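You operate a simulated robot arm through the tools that you are given. There is no shell and no other tool. Be economical: measure what you need, move in short steps, check, and stop when the job is done.

You run a simulated robot arm. Do the job below in one go: nothing can be reset, and whatever is moved stays where it is left.

## Task
Turn the amps knob to 2.
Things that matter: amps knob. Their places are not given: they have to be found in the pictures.

Only the result counts: the job must be done as asked and must still hold three seconds after the hand-in. Knocking over, shifting, dropping, spilling or breaking anything else fails it.

## Robot
A 6-joint arm with a two-finger parallel gripper, fixed in place. Base frame: the origin is at the foot of the arm, x ahead of it, y to its left, z up. Units: m, degrees, N and s.
Its first joint turns from -66.0 to 66.0 degrees. Payload 2.1 kg.
Tool frame: the origin (TCP) lies between the finger pads and is the grasp point; the fingertips stand 0.03 m ahead of it; z points along the fingers, y is the line along which they close. The gripper opens to 0.094 m. The fingers are 0.028 m wide and 0.01 m thick; the gripper's body (0.05 by 0.096 m) begins 0.055 m behind the TCP.
Orientation is told as [roll, pitch, yaw] about the base's x, y, z axes, in that order, counted from this pose: with the fingers straight down and closing along the base's y, the tool's x points along the base's -x, its y along +y and its z along -z.

## Interface
- The arm moves only by the tool nudge_tool. Its argument "commands" is a list of rows, each a list of 3 entries, a list of its own where there are three numbers: the turn, a rotation vector about the base's x, y, z in units of 60 degrees (1.0 is 60 degrees), then the shift along the base's x, y, z in units of 100 mm (1.0 is 100 mm), then the opening in per cent of the stroke, from 0 (shut) to 100 (fully open). In form: [[[wx, wy, wz], [dx, dy, dz], hand], ...]. A call has 1 to 20 rows; each row is the pose to reach, as a shift and turn from the pose commanded when the call began. A call with a number of a shift or a turn outside -1 to 1 is refused whole. A row lasts 0.2 s, in which the tool goes at most 0.05 m and 8.6 degrees; a call with a longer step from one row to the next is refused whole, and so is a gripper value outside its range. Where a pose cannot be reached the arm comes as near as it can. A force on the tool above 40 N (or 10 N above the force at the start of the call, whichever is more), or a blocked arm, ends the call early, and 0.2 s more pass. The fingers move at their own pace (about 0.072 m/s each) and stop on an object; they squeeze with about 31 N. The grip force told is the motor's: it shows also when the fingers shut on nothing. Time passes only in rows, and 0.2 s behind the last, so rows that repeat a pose let the fingers close. It gives the time, the measured TCP pose, the force on the tool (base axes), the opening and the grip force at its end, in the units of the frame above (readings bear some noise), and new pictures: "show" is both (left out), scene, wrist or none.
- Cameras (640 x 400 px; columns grow to the right, rows downward): "scene" is fixed at [0.0261, -0.3523, 0.4914]; the picture's right is [0.96, -0.29, 0.00], its down [-0.14, -0.46, -0.88] and it looks along [0.25, 0.84, -0.48] (base axes); focal length 373 px, centre (320, 200). "wrist" rides on the gripper at [-0.037, 0, -0.058] in the tool frame; the picture's right is [0.00, -1.00, 0.00], its down [0.97, 0.00, -0.24] and it looks along [0.24, 0.00, 0.97] (tool axes); focal length 218 px, centre (320, 200).
- probe_pixels(camera, pixels): for up to 12 pixels [column, row] of the newest picture of that camera ("zoom" is the newest enlarged one), the place [x, y, z] in the base frame of the surface seen there, good to about 0.002 m. The clock stands still meanwhile.
- close_up(camera, box): a new picture of the part [left, top, right, bottom] of that camera's present view, enlarged. The clock stands still meanwhile.
- hand_in(): hands the job in; it is judged then, once.

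Work in short steps. Measure before you move; look again where a grasp or a placing could have gone wrong, and mend it. You have 60 turns and 120 pictures in all, those below and enlarged ones among them. Open the gripper and draw the arm clear of the work before you hand the job in, unless the task says otherwise; then end with one line.

The tools are called as name(argument=value, ...) on one line, values as JSON. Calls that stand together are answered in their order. nudge_tool: Moves the arm, as the interface text tells. Its arguments: {"type":"object","properties":{"commands":{"type":"array","items":{"type":"array"}},"show":{"type":"string","enum":["both","scene","wrist","none"]}},"required":["commands"]} The other tools are called the same way: probe_pixels (camera, pixels) gives the place of the surface under pixels of a picture; close_up (camera, box) takes an enlarged picture of a part of a camera's view; hand_in () hands the job in.

At the start:

```text
time_s: 0.0
position: [0.2901, 0.001, 0.1694]
tool_rot: [0.0, -35.6, 0.0]
force: [0.3, -0.1, 0.1]
width: 0.0939
gripper_force: 0.1
```

scene: 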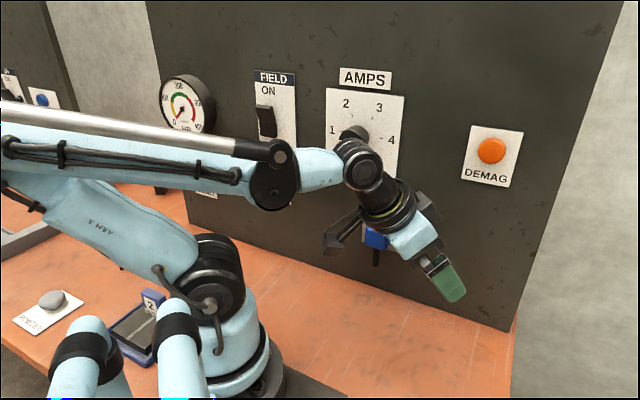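
wrist: 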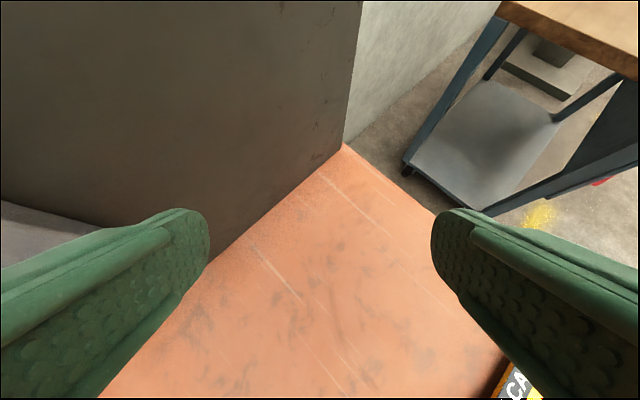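

The amps dial is at about (355,135) in the scene picture, partly hidden by the arm. I enlarge it and measure the panel around it.

close_up(camera="scene", box=[300, 60, 428, 190])

probe_pixels(camera="scene", pixels=[[330, 95], [400, 100], [395, 170], [354, 131], [345, 132], [332, 130], [346, 103], [379, 108], [391, 140], [450, 60], [250, 40], [400, 320]])

```text
3.08 times, centred on (364, 125) of scene
```

zoom: 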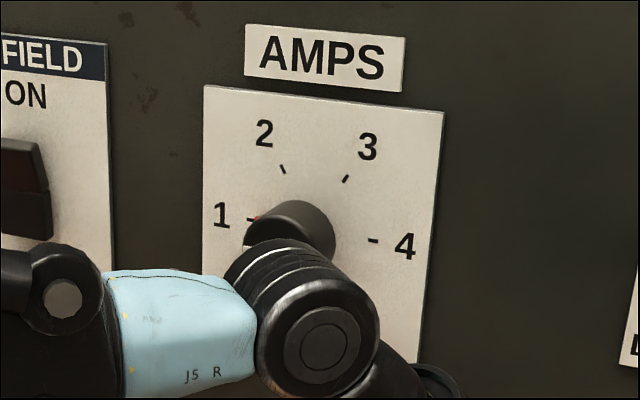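

```text
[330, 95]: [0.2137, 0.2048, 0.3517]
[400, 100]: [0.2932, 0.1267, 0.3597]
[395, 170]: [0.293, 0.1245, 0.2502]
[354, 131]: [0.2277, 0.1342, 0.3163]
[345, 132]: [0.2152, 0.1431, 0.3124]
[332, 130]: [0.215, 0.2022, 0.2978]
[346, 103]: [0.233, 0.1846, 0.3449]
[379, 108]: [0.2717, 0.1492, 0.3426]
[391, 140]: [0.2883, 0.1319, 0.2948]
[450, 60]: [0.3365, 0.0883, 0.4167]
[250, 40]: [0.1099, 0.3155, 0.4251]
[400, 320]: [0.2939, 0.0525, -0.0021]
```

The knob's axis is about (0.25, 0.17, 0.30) and the panel normal points along (-0.71,-0.71). The wrist hides the knob, so I level the tool to lower the wrist and look again.

nudge_tool(commands=[[[0, -0.13, 0], [0, -0.05, 0], 60], [[0, -0.26, 0], [0, -0.1, 0], 60], [[0, -0.39, 0], [0, -0.2, 0], 60], [[0, -0.52, 0], [0, -0.3, 0], 60], [[0, -0.65, 0], [0, -0.4, 0], 60], [[0, -0.78, 0], [0, -0.5, 0], 60], [[0, -0.9, 0], [0, -0.6, 0], 60]])

```text
time_s: 1.3
position: [0.3176, -0.0511, 0.2142]
tool_rot: [0.5, -74.3, -0.5]
force: [-0.5, -0.6, 0.3]
width: 0.0564
gripper_force: 0.0
out of reach, approached as far as the arm can: row 2, 3, 4, 6
stopped in row 6: the arm was blocked; the commanded pose is now the measured one
```

scene: 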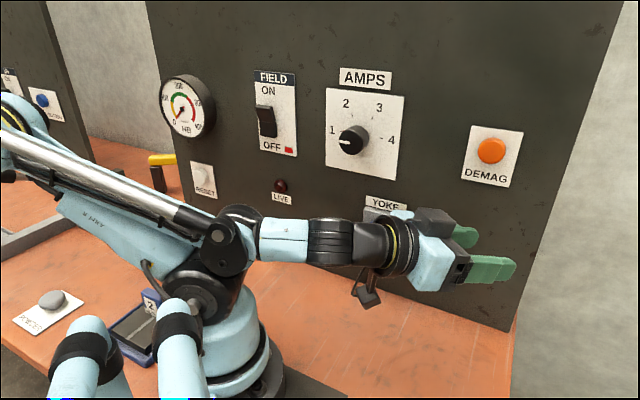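
wrist: 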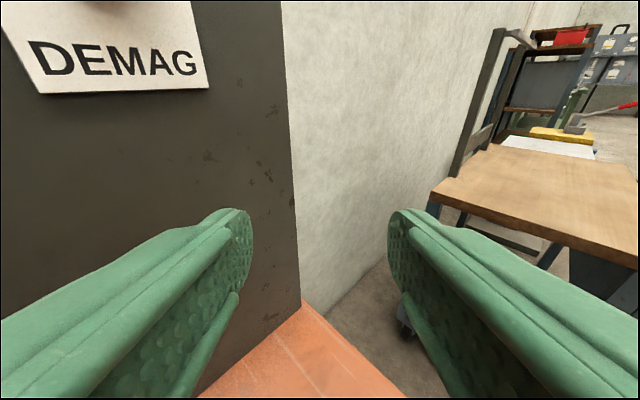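

The knob is now visible at (353,140), with its white pointer toward 1. I enlarge it and probe it.

close_up(camera="scene", box=[320, 90, 408, 180])

probe_pixels(camera="scene", pixels=[[350, 142], [342, 140], [358, 144], [350, 132], [349, 152], [363, 130], [368, 138], [365, 150], [352, 114], [372, 117], [380, 137], [337, 131]])

```text
4.44 times, centred on (364, 135) of scene
```

zoom: 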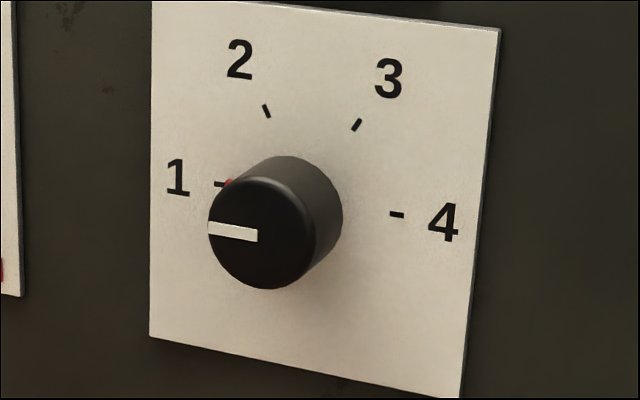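

```text
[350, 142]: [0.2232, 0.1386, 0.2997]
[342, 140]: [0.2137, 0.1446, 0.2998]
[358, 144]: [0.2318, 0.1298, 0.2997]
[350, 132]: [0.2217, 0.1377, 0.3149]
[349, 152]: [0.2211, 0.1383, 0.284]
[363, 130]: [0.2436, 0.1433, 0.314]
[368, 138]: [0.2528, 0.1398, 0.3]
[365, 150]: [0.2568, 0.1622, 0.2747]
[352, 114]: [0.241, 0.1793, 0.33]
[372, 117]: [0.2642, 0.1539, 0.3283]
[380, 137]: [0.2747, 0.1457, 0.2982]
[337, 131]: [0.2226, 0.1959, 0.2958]
```

Face centre is (0.2225, 0.138, 0.300), with the knob about 42 mm deep and 34 mm wide, and the ticks 60° apart. I will grip it with the tool tilted 45° down and turn it +60° about n=(0.707,0.707,0). First I pitch to -45° and raise the tool.

nudge_tool(commands=[[[0, 0.1, 0], [-0.05, 0, 0.25], 75], [[0, 0.2, 0], [-0.15, 0, 0.5], 75], [[0, 0.3, 0], [-0.25, 0, 0.75], 75], [[0, 0.4, 0], [-0.4, 0, 0.9], 75], [[0, 0.488, 0], [-0.5, 0, 1.0], 75]], show="scene")

```text
time_s: 2.5
position: [0.2673, -0.0502, 0.3137]
tool_rot: [0.0, -45.0, -0.1]
force: [-0.4, -0.6, -0.5]
width: 0.0709
gripper_force: 0.1
out of reach, approached as far as the arm can: row 1, 2, 3, 4
```

scene: 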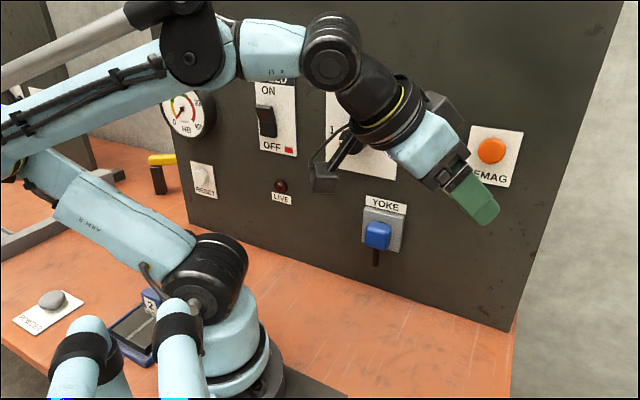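

Pose reached. Next I yaw toward the panel normal while moving left and slightly up, staying in front of the knob face.

nudge_tool(commands=[[[0, 0, 0.1], [-0.1, 0.15, 0.1], 75], [[0, 0, 0.2], [-0.2, 0.35, 0.25], 75], [[0, 0, 0.3], [-0.3, 0.55, 0.4], 75], [[0, 0, 0.4], [-0.4, 0.75, 0.5], 75], [[0, 0, 0.5], [-0.45, 0.85, 0.55], 75], [[0, 0, 0.6], [-0.55, 0.95, 0.6], 75], [[0, 0, 0.68], [-0.65, 1.0, 0.6], 75], [[0, 0, 0.75], [-0.7, 1.0, 0.6], 75]])

```text
time_s: 4.3
position: [0.1967, 0.0493, 0.3744]
tool_rot: [0.0, -45.1, 45.0]
force: [0.1, -0.5, 0.6]
width: 0.0704
gripper_force: 0.1
out of reach, approached as far as the arm can: row 2, 3, 4
```

scene: 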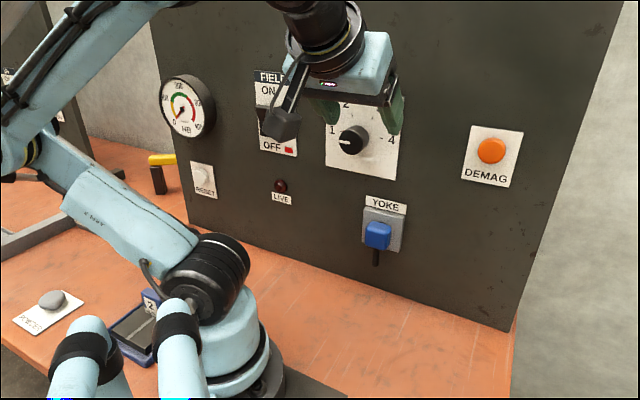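
wrist: 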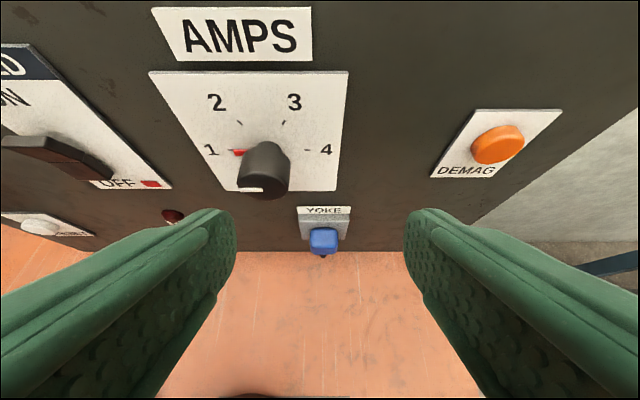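

The wrist view shows the knob at (262,168), left of the tool's centre. I move left to the standoff point and roll -30° about the knob axis, staying in front of the face.

nudge_tool(commands=[[[0, 0, 0], [-0.1, 0.25, 0], 75], [[-0.07, -0.07, 0], [-0.17, 0.5, 0], 75], [[-0.14, -0.14, 0], [-0.17, 0.7, 0], 75], [[-0.21, -0.21, 0], [-0.17, 0.76, 0], 75], [[-0.28, -0.28, 0], [-0.17, 0.76, -0.1], 75], [[-0.354, -0.354, 0], [-0.17, 0.76, -0.3], 75]])

```text
time_s: 5.7
position: [0.207, 0.1487, 0.3656]
tool_rot: [-39.5, -37.8, 69.4]
force: [0.1, 0.3, 0.0]
width: 0.0704
gripper_force: 0.1
out of reach, approached as far as the arm can: row 1, 2, 3, 4, 5, 6
```

scene: 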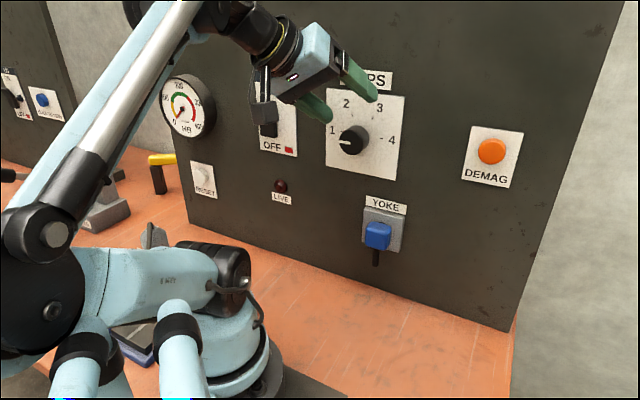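
wrist: 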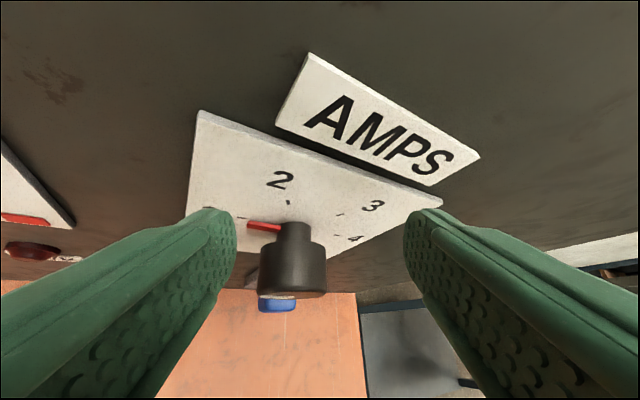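

The arm could not get as close in as asked and stopped at (0.207, 0.149, 0.366), with the roll as wanted. The wrist view shows a red part behind the knob at (265,227), so I enlarge that.

close_up(camera="wrist", box=[220, 180, 380, 310])

probe_pixels(camera="wrist", pixels=[[265, 227], [252, 225], [277, 229], [295, 230], [292, 245], [292, 275], [262, 255], [322, 255], [288, 203], [340, 213], [242, 217]])

close_up(camera="scene", box=[310, 60, 410, 180])

```text
3.08 times, centred on (300, 245) of wrist
```

zoom: 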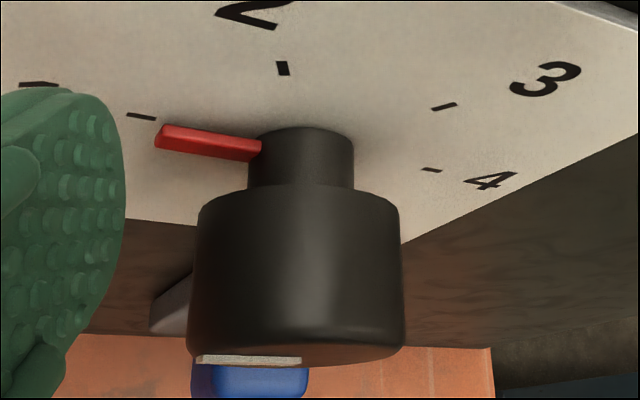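

```text
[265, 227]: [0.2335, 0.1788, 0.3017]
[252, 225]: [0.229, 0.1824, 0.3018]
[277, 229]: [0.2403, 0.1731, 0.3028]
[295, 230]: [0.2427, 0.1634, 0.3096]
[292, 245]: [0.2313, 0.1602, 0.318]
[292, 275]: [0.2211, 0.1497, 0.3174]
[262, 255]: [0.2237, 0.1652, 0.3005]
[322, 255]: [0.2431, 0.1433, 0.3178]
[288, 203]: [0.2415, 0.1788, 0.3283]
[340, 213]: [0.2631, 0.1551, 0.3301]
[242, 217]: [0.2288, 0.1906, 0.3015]
```

```text
3.33 times, centred on (360, 120) of scene
```

zoom: 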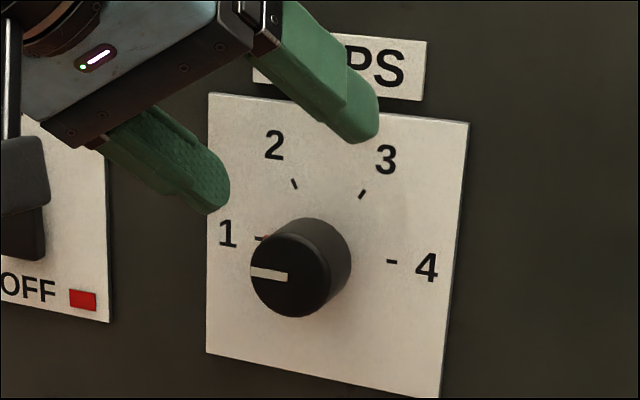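

The knob is a wide cap about 22 mm deep on a stem, with a red pointer at 1 that turns near the plate, so the fingertips must stay shallow. A steeper tool (pitch -30) suits both reach and clearance, so I tip it 15° without shifting.

nudge_tool(commands=[[[-0.076, 0.076, -0.062], [0, 0, 0], 75], [[-0.153, 0.153, -0.125], [0, 0, 0], 75], [[-0.153, 0.153, -0.125], [0, 0, 0], 75]])

```text
time_s: 6.5
position: [0.2026, 0.157, 0.3652]
tool_rot: [-33.7, -25.8, 61.2]
force: [0.2, 0.5, -0.5]
width: 0.0704
gripper_force: 0.1
```

scene: 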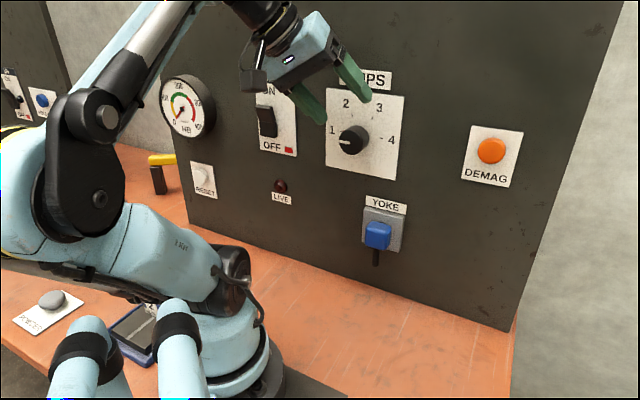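
wrist: 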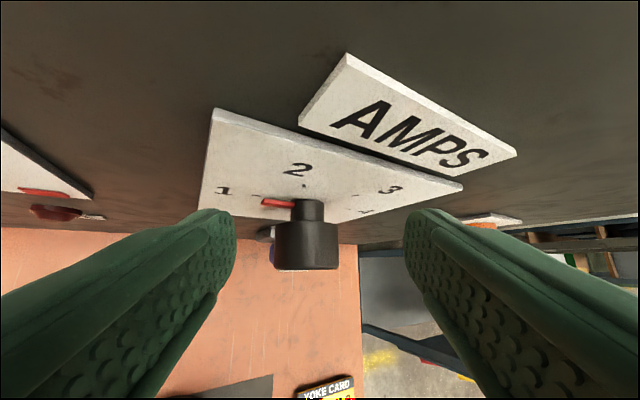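

Pose reached: the tool lies in line with the knob axis, about 8 mm too far to the right (knob at (306,245)). I centre it and slide down along the finger direction to about 30 mm from the axis.

nudge_tool(commands=[[[0, 0, 0], [-0.046, 0.058, -0.046], 75], [[0, 0, 0], [0.022, -0.013, -0.219], 75], [[0, 0, 0], [0.094, -0.084, -0.392], 75]])

```text
time_s: 7.3
position: [0.2116, 0.15, 0.3249]
tool_rot: [-33.8, -25.8, 61.1]
force: [0.4, -0.2, -1.3]
width: 0.0704
gripper_force: 0.0
out of reach, approached as far as the arm can: row 1
```

scene: 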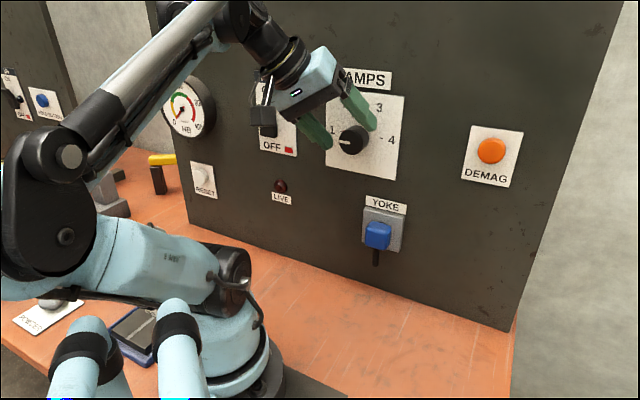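
wrist: 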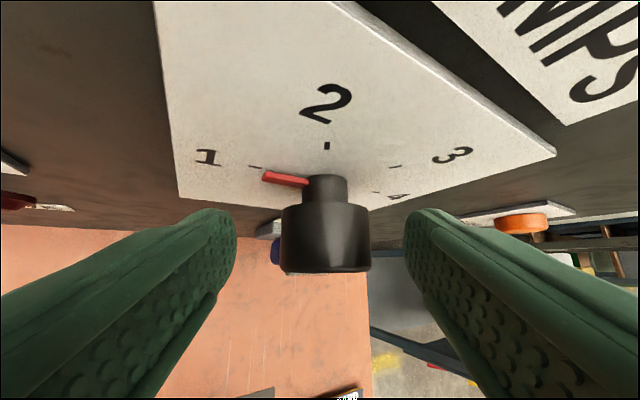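

The knob is now centred between the fingers at (326,238). I go down the rest of the way to its axis, still open.

nudge_tool(commands=[[[0, 0, 0], [0.055, -0.06, -0.125], 75], [[0, 0, 0], [0.108, -0.118, -0.25], 75], [[0, 0, 0], [0.108, -0.118, -0.25], 75]])

```text
time_s: 8.1
position: [0.221, 0.1369, 0.301]
tool_rot: [-33.8, -25.9, 61.1]
force: [0.1, 0.7, 0.6]
width: 0.0704
gripper_force: 0.1
```

scene: 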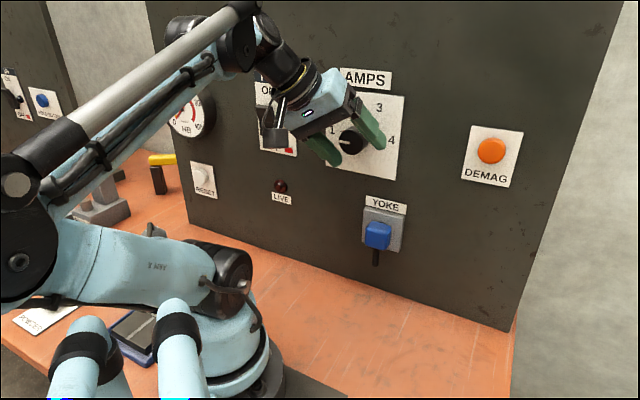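
wrist: 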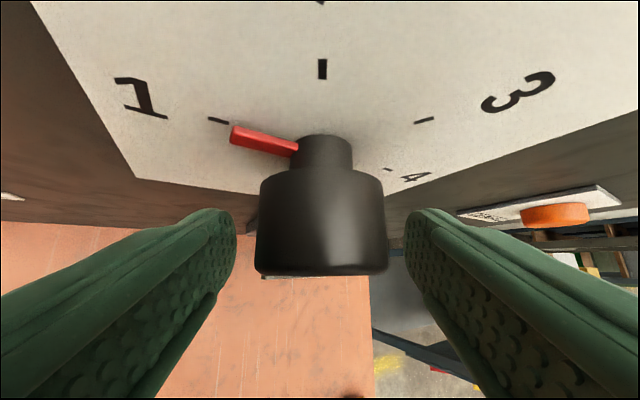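

The TCP is on the knob axis, so I close the fingers on the cap.

nudge_tool(commands=[[[0, 0, 0], [0, 0, 0], 40], [[0, 0, 0], [0, 0, 0], 25], [[0, 0, 0], [0, 0, 0], 25], [[0, 0, 0], [0, 0, 0], 25]], show="wrist")

```text
time_s: 9.1
position: [0.2219, 0.1381, 0.3009]
tool_rot: [-33.8, -25.8, 61.0]
force: [9.5, -5.5, 2.7]
width: 0.0416
gripper_force: 45.5
```

wrist: 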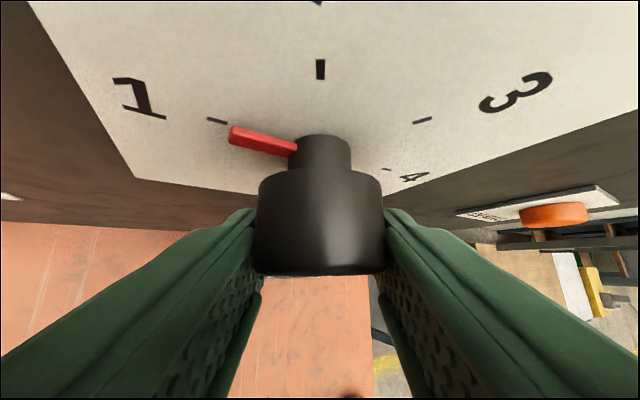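

The fingers hold the cap (41.6 mm wide). I turn +30° about n in small steps, easing about 1 mm to relieve the side force.

nudge_tool(commands=[[[0.05, 0.05, 0], [0.008, -0.008, 0.006], 25], [[0.1, 0.1, 0], [0.008, -0.008, 0.006], 25], [[0.15, 0.15, 0], [0.008, -0.008, 0.006], 25], [[0.2, 0.2, 0], [0.008, -0.008, 0.006], 25], [[0.25, 0.25, 0], [0.008, -0.008, 0.006], 25], [[0.3, 0.3, 0], [0.008, -0.008, 0.006], 25], [[0.354, 0.354, 0], [0.008, -0.008, 0.006], 25]])

```text
time_s: 10.7
position: [0.223, 0.1379, 0.3031]
tool_rot: [0.2, -30.0, 45.0]
force: [-25.0, 14.4, 2.9]
width: 0.0407
gripper_force: 45.3
```

scene: 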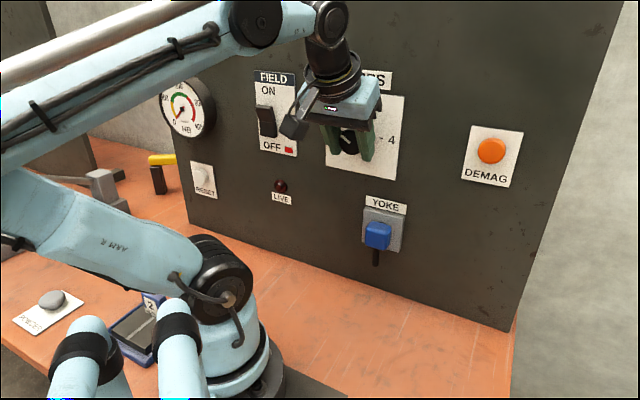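
wrist: 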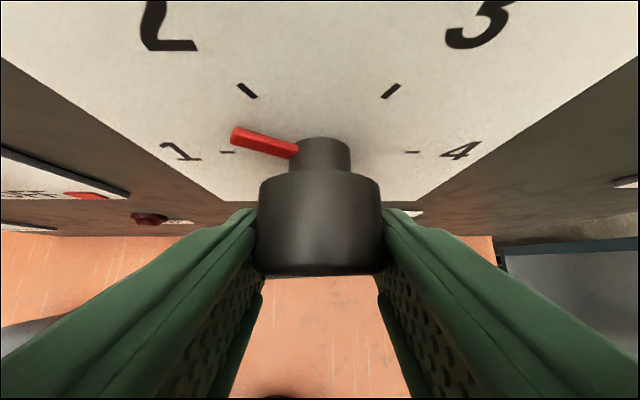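

The red pointer turned with the tool, halfway between 1 and 2. There is 29 N of side force along -u, so I ease about 1.2 mm that way first and read the force.

nudge_tool(commands=[[[0, 0, 0], [-0.008, 0.008, 0], 25], [[0, 0, 0], [-0.008, 0.008, 0], 25]], show="none")

```text
time_s: 11.3
position: [0.2224, 0.1381, 0.3028]
tool_rot: [-0.2, -30.2, 44.8]
force: [-18.1, 5.0, 15.3]
width: 0.0407
gripper_force: 44.9
```

The force eased to about 24 N. I turn a further 20° with a little more easing.

nudge_tool(commands=[[[0.05, 0.05, 0], [-0.006, 0.002, 0.004], 25], [[0.1, 0.1, 0], [-0.006, 0.002, 0.006], 25], [[0.15, 0.15, 0], [-0.006, 0.002, 0.006], 25], [[0.2, 0.2, 0], [-0.006, 0.002, 0.006], 25], [[0.236, 0.236, 0], [-0.006, 0.002, 0.006], 25]])

```text
time_s: 12.5
position: [0.2229, 0.1376, 0.3036]
tool_rot: [22.5, -28.1, 33.5]
force: [13.6, -17.9, 19.1]
width: 0.0404
gripper_force: 45.8
```

scene: 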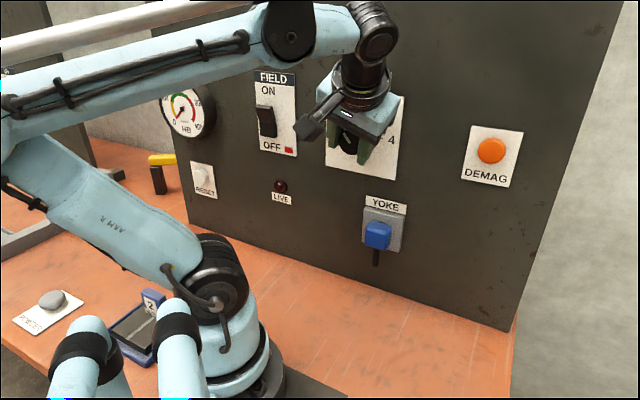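
wrist: 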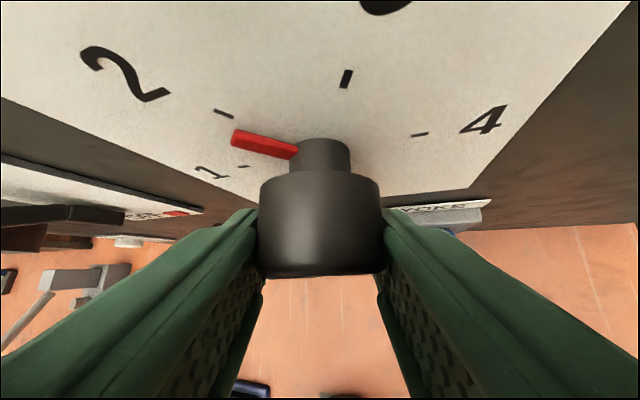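

No slip: the pointer has turned about 50° and nears the 2 tick at (222,113). I turn the last 10°.

nudge_tool(commands=[[[0.05, 0.05, 0], [0.004, -0.004, 0.008], 25], [[0.1, 0.1, 0], [0.006, -0.006, 0.008], 25], [[0.118, 0.118, 0], [0.006, -0.006, 0.008], 25], [[0.118, 0.118, 0], [0.006, -0.006, 0.008], 25]])

close_up(camera="wrist", box=[180, 70, 420, 220])

```text
time_s: 13.5
position: [0.2229, 0.1358, 0.3022]
tool_rot: [33.4, -25.8, 28.7]
force: [26.7, -13.2, -9.0]
width: 0.0405
gripper_force: 45.2
```

scene: 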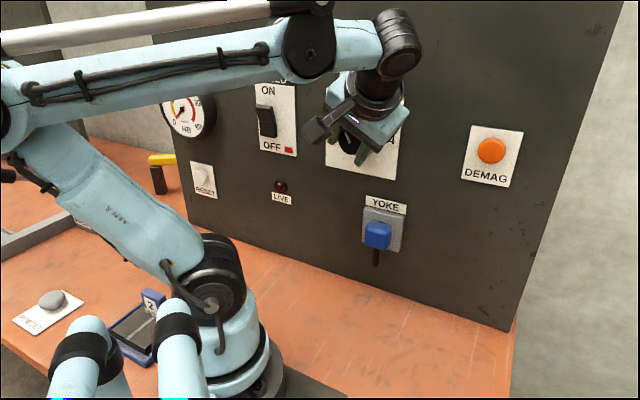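
wrist: 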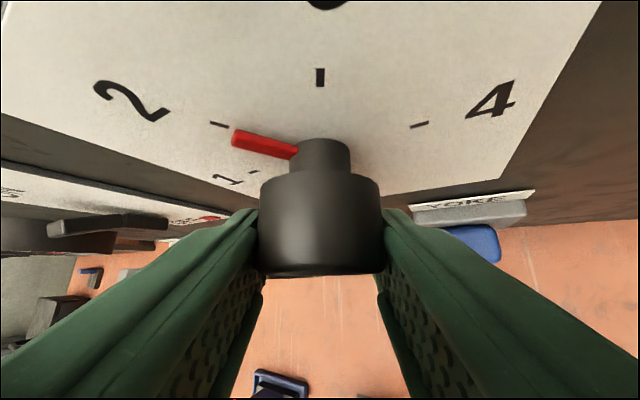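

```text
2.67 times, centred on (300, 145) of wrist
```

zoom: 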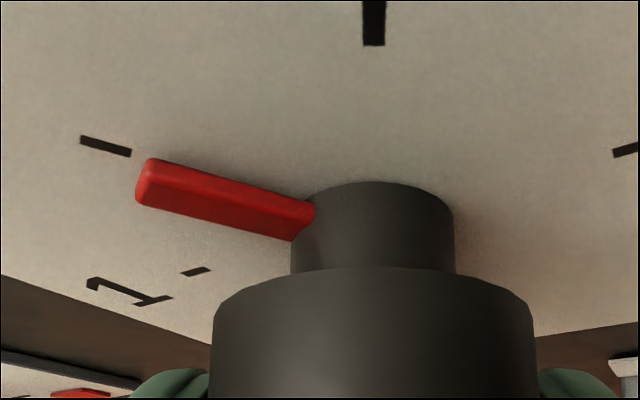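

The view of pointer and tick now matches how it looked at 1. I probe the pointer, the ticks and the stem to check the angle before letting go.

probe_pixels(camera="zoom", pixels=[[155, 168], [185, 180], [220, 190], [250, 198], [285, 206], [105, 146], [374, 22], [195, 271], [630, 149]])

```text
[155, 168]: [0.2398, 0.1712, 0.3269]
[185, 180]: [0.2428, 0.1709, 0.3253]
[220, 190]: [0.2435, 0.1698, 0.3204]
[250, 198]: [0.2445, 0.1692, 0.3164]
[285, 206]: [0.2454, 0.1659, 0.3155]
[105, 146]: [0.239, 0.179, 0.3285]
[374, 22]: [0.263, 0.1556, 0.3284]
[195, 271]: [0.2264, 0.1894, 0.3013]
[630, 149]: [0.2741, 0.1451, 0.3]
```

By symmetry (left tick 124, right tick 125, against 120/121 at the start) the turn is almost exactly 60°. I open the fingers and check.

nudge_tool(commands=[[[0, 0, 0], [0, 0, 0], 40], [[0, 0, 0], [0, 0, 0], 60], [[0, 0, 0], [0, 0, 0], 75], [[0, 0, 0], [0, 0, 0], 75]], show="wrist")

```text
time_s: 14.5
position: [0.2208, 0.1368, 0.302]
tool_rot: [33.8, -25.6, 28.7]
force: [-0.7, 0.0, 0.6]
width: 0.0705
gripper_force: 0.1
```

wrist: 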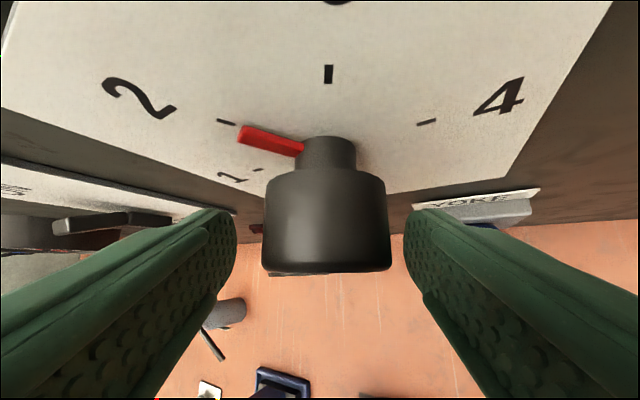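

The pointer stays at 2. I withdraw along the fingers' line, up and to the right, then back from the panel.

nudge_tool(commands=[[[0, 0, 0], [0.09, -0.12, 0.24], 75], [[0, 0, 0], [0.18, -0.24, 0.48], 75], [[0, 0, 0], [0.25, -0.36, 0.72], 75], [[0, 0, 0], [0.2, -0.6, 0.8], 75], [[0, 0, 0], [0.2, -0.9, 0.8], 75], [[0, 0, 0], [0.2, -1.0, 0.8], 75]])

close_up(camera="scene", box=[310, 80, 420, 190])

```text
time_s: 15.9
position: [0.2422, 0.036, 0.3851]
tool_rot: [33.7, -25.6, 28.8]
force: [0.0, 0.7, 0.6]
width: 0.0703
gripper_force: 0.0
```

scene: 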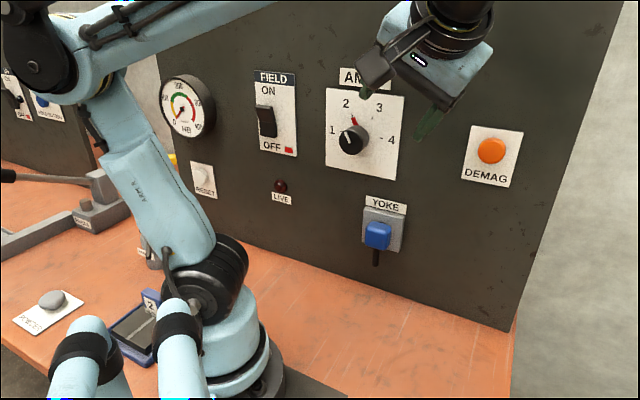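
wrist: 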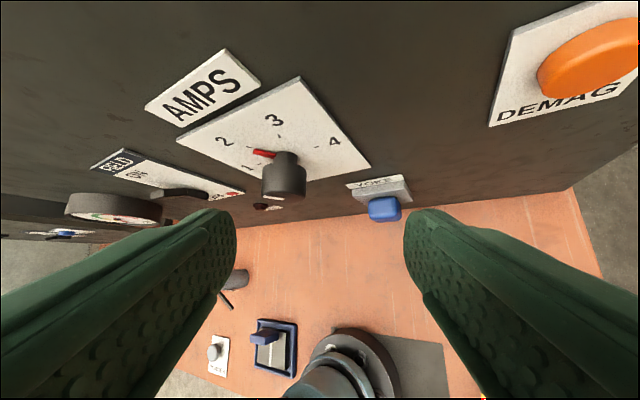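

```text
3.64 times, centred on (365, 135) of scene
```

zoom: 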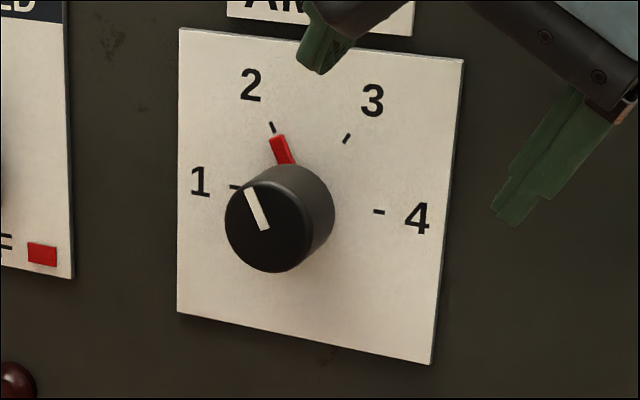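

The red pointer points at the 2 tick, the arm is clear with the gripper open, and nothing else has moved. I hand in.

hand_in()

```text
The job is handed in.
```

The amps knob is turned from 1 to 2: its red pointer lines up with the 2 tick, the gripper is open, the arm is clear, and nothing else appears to have moved.
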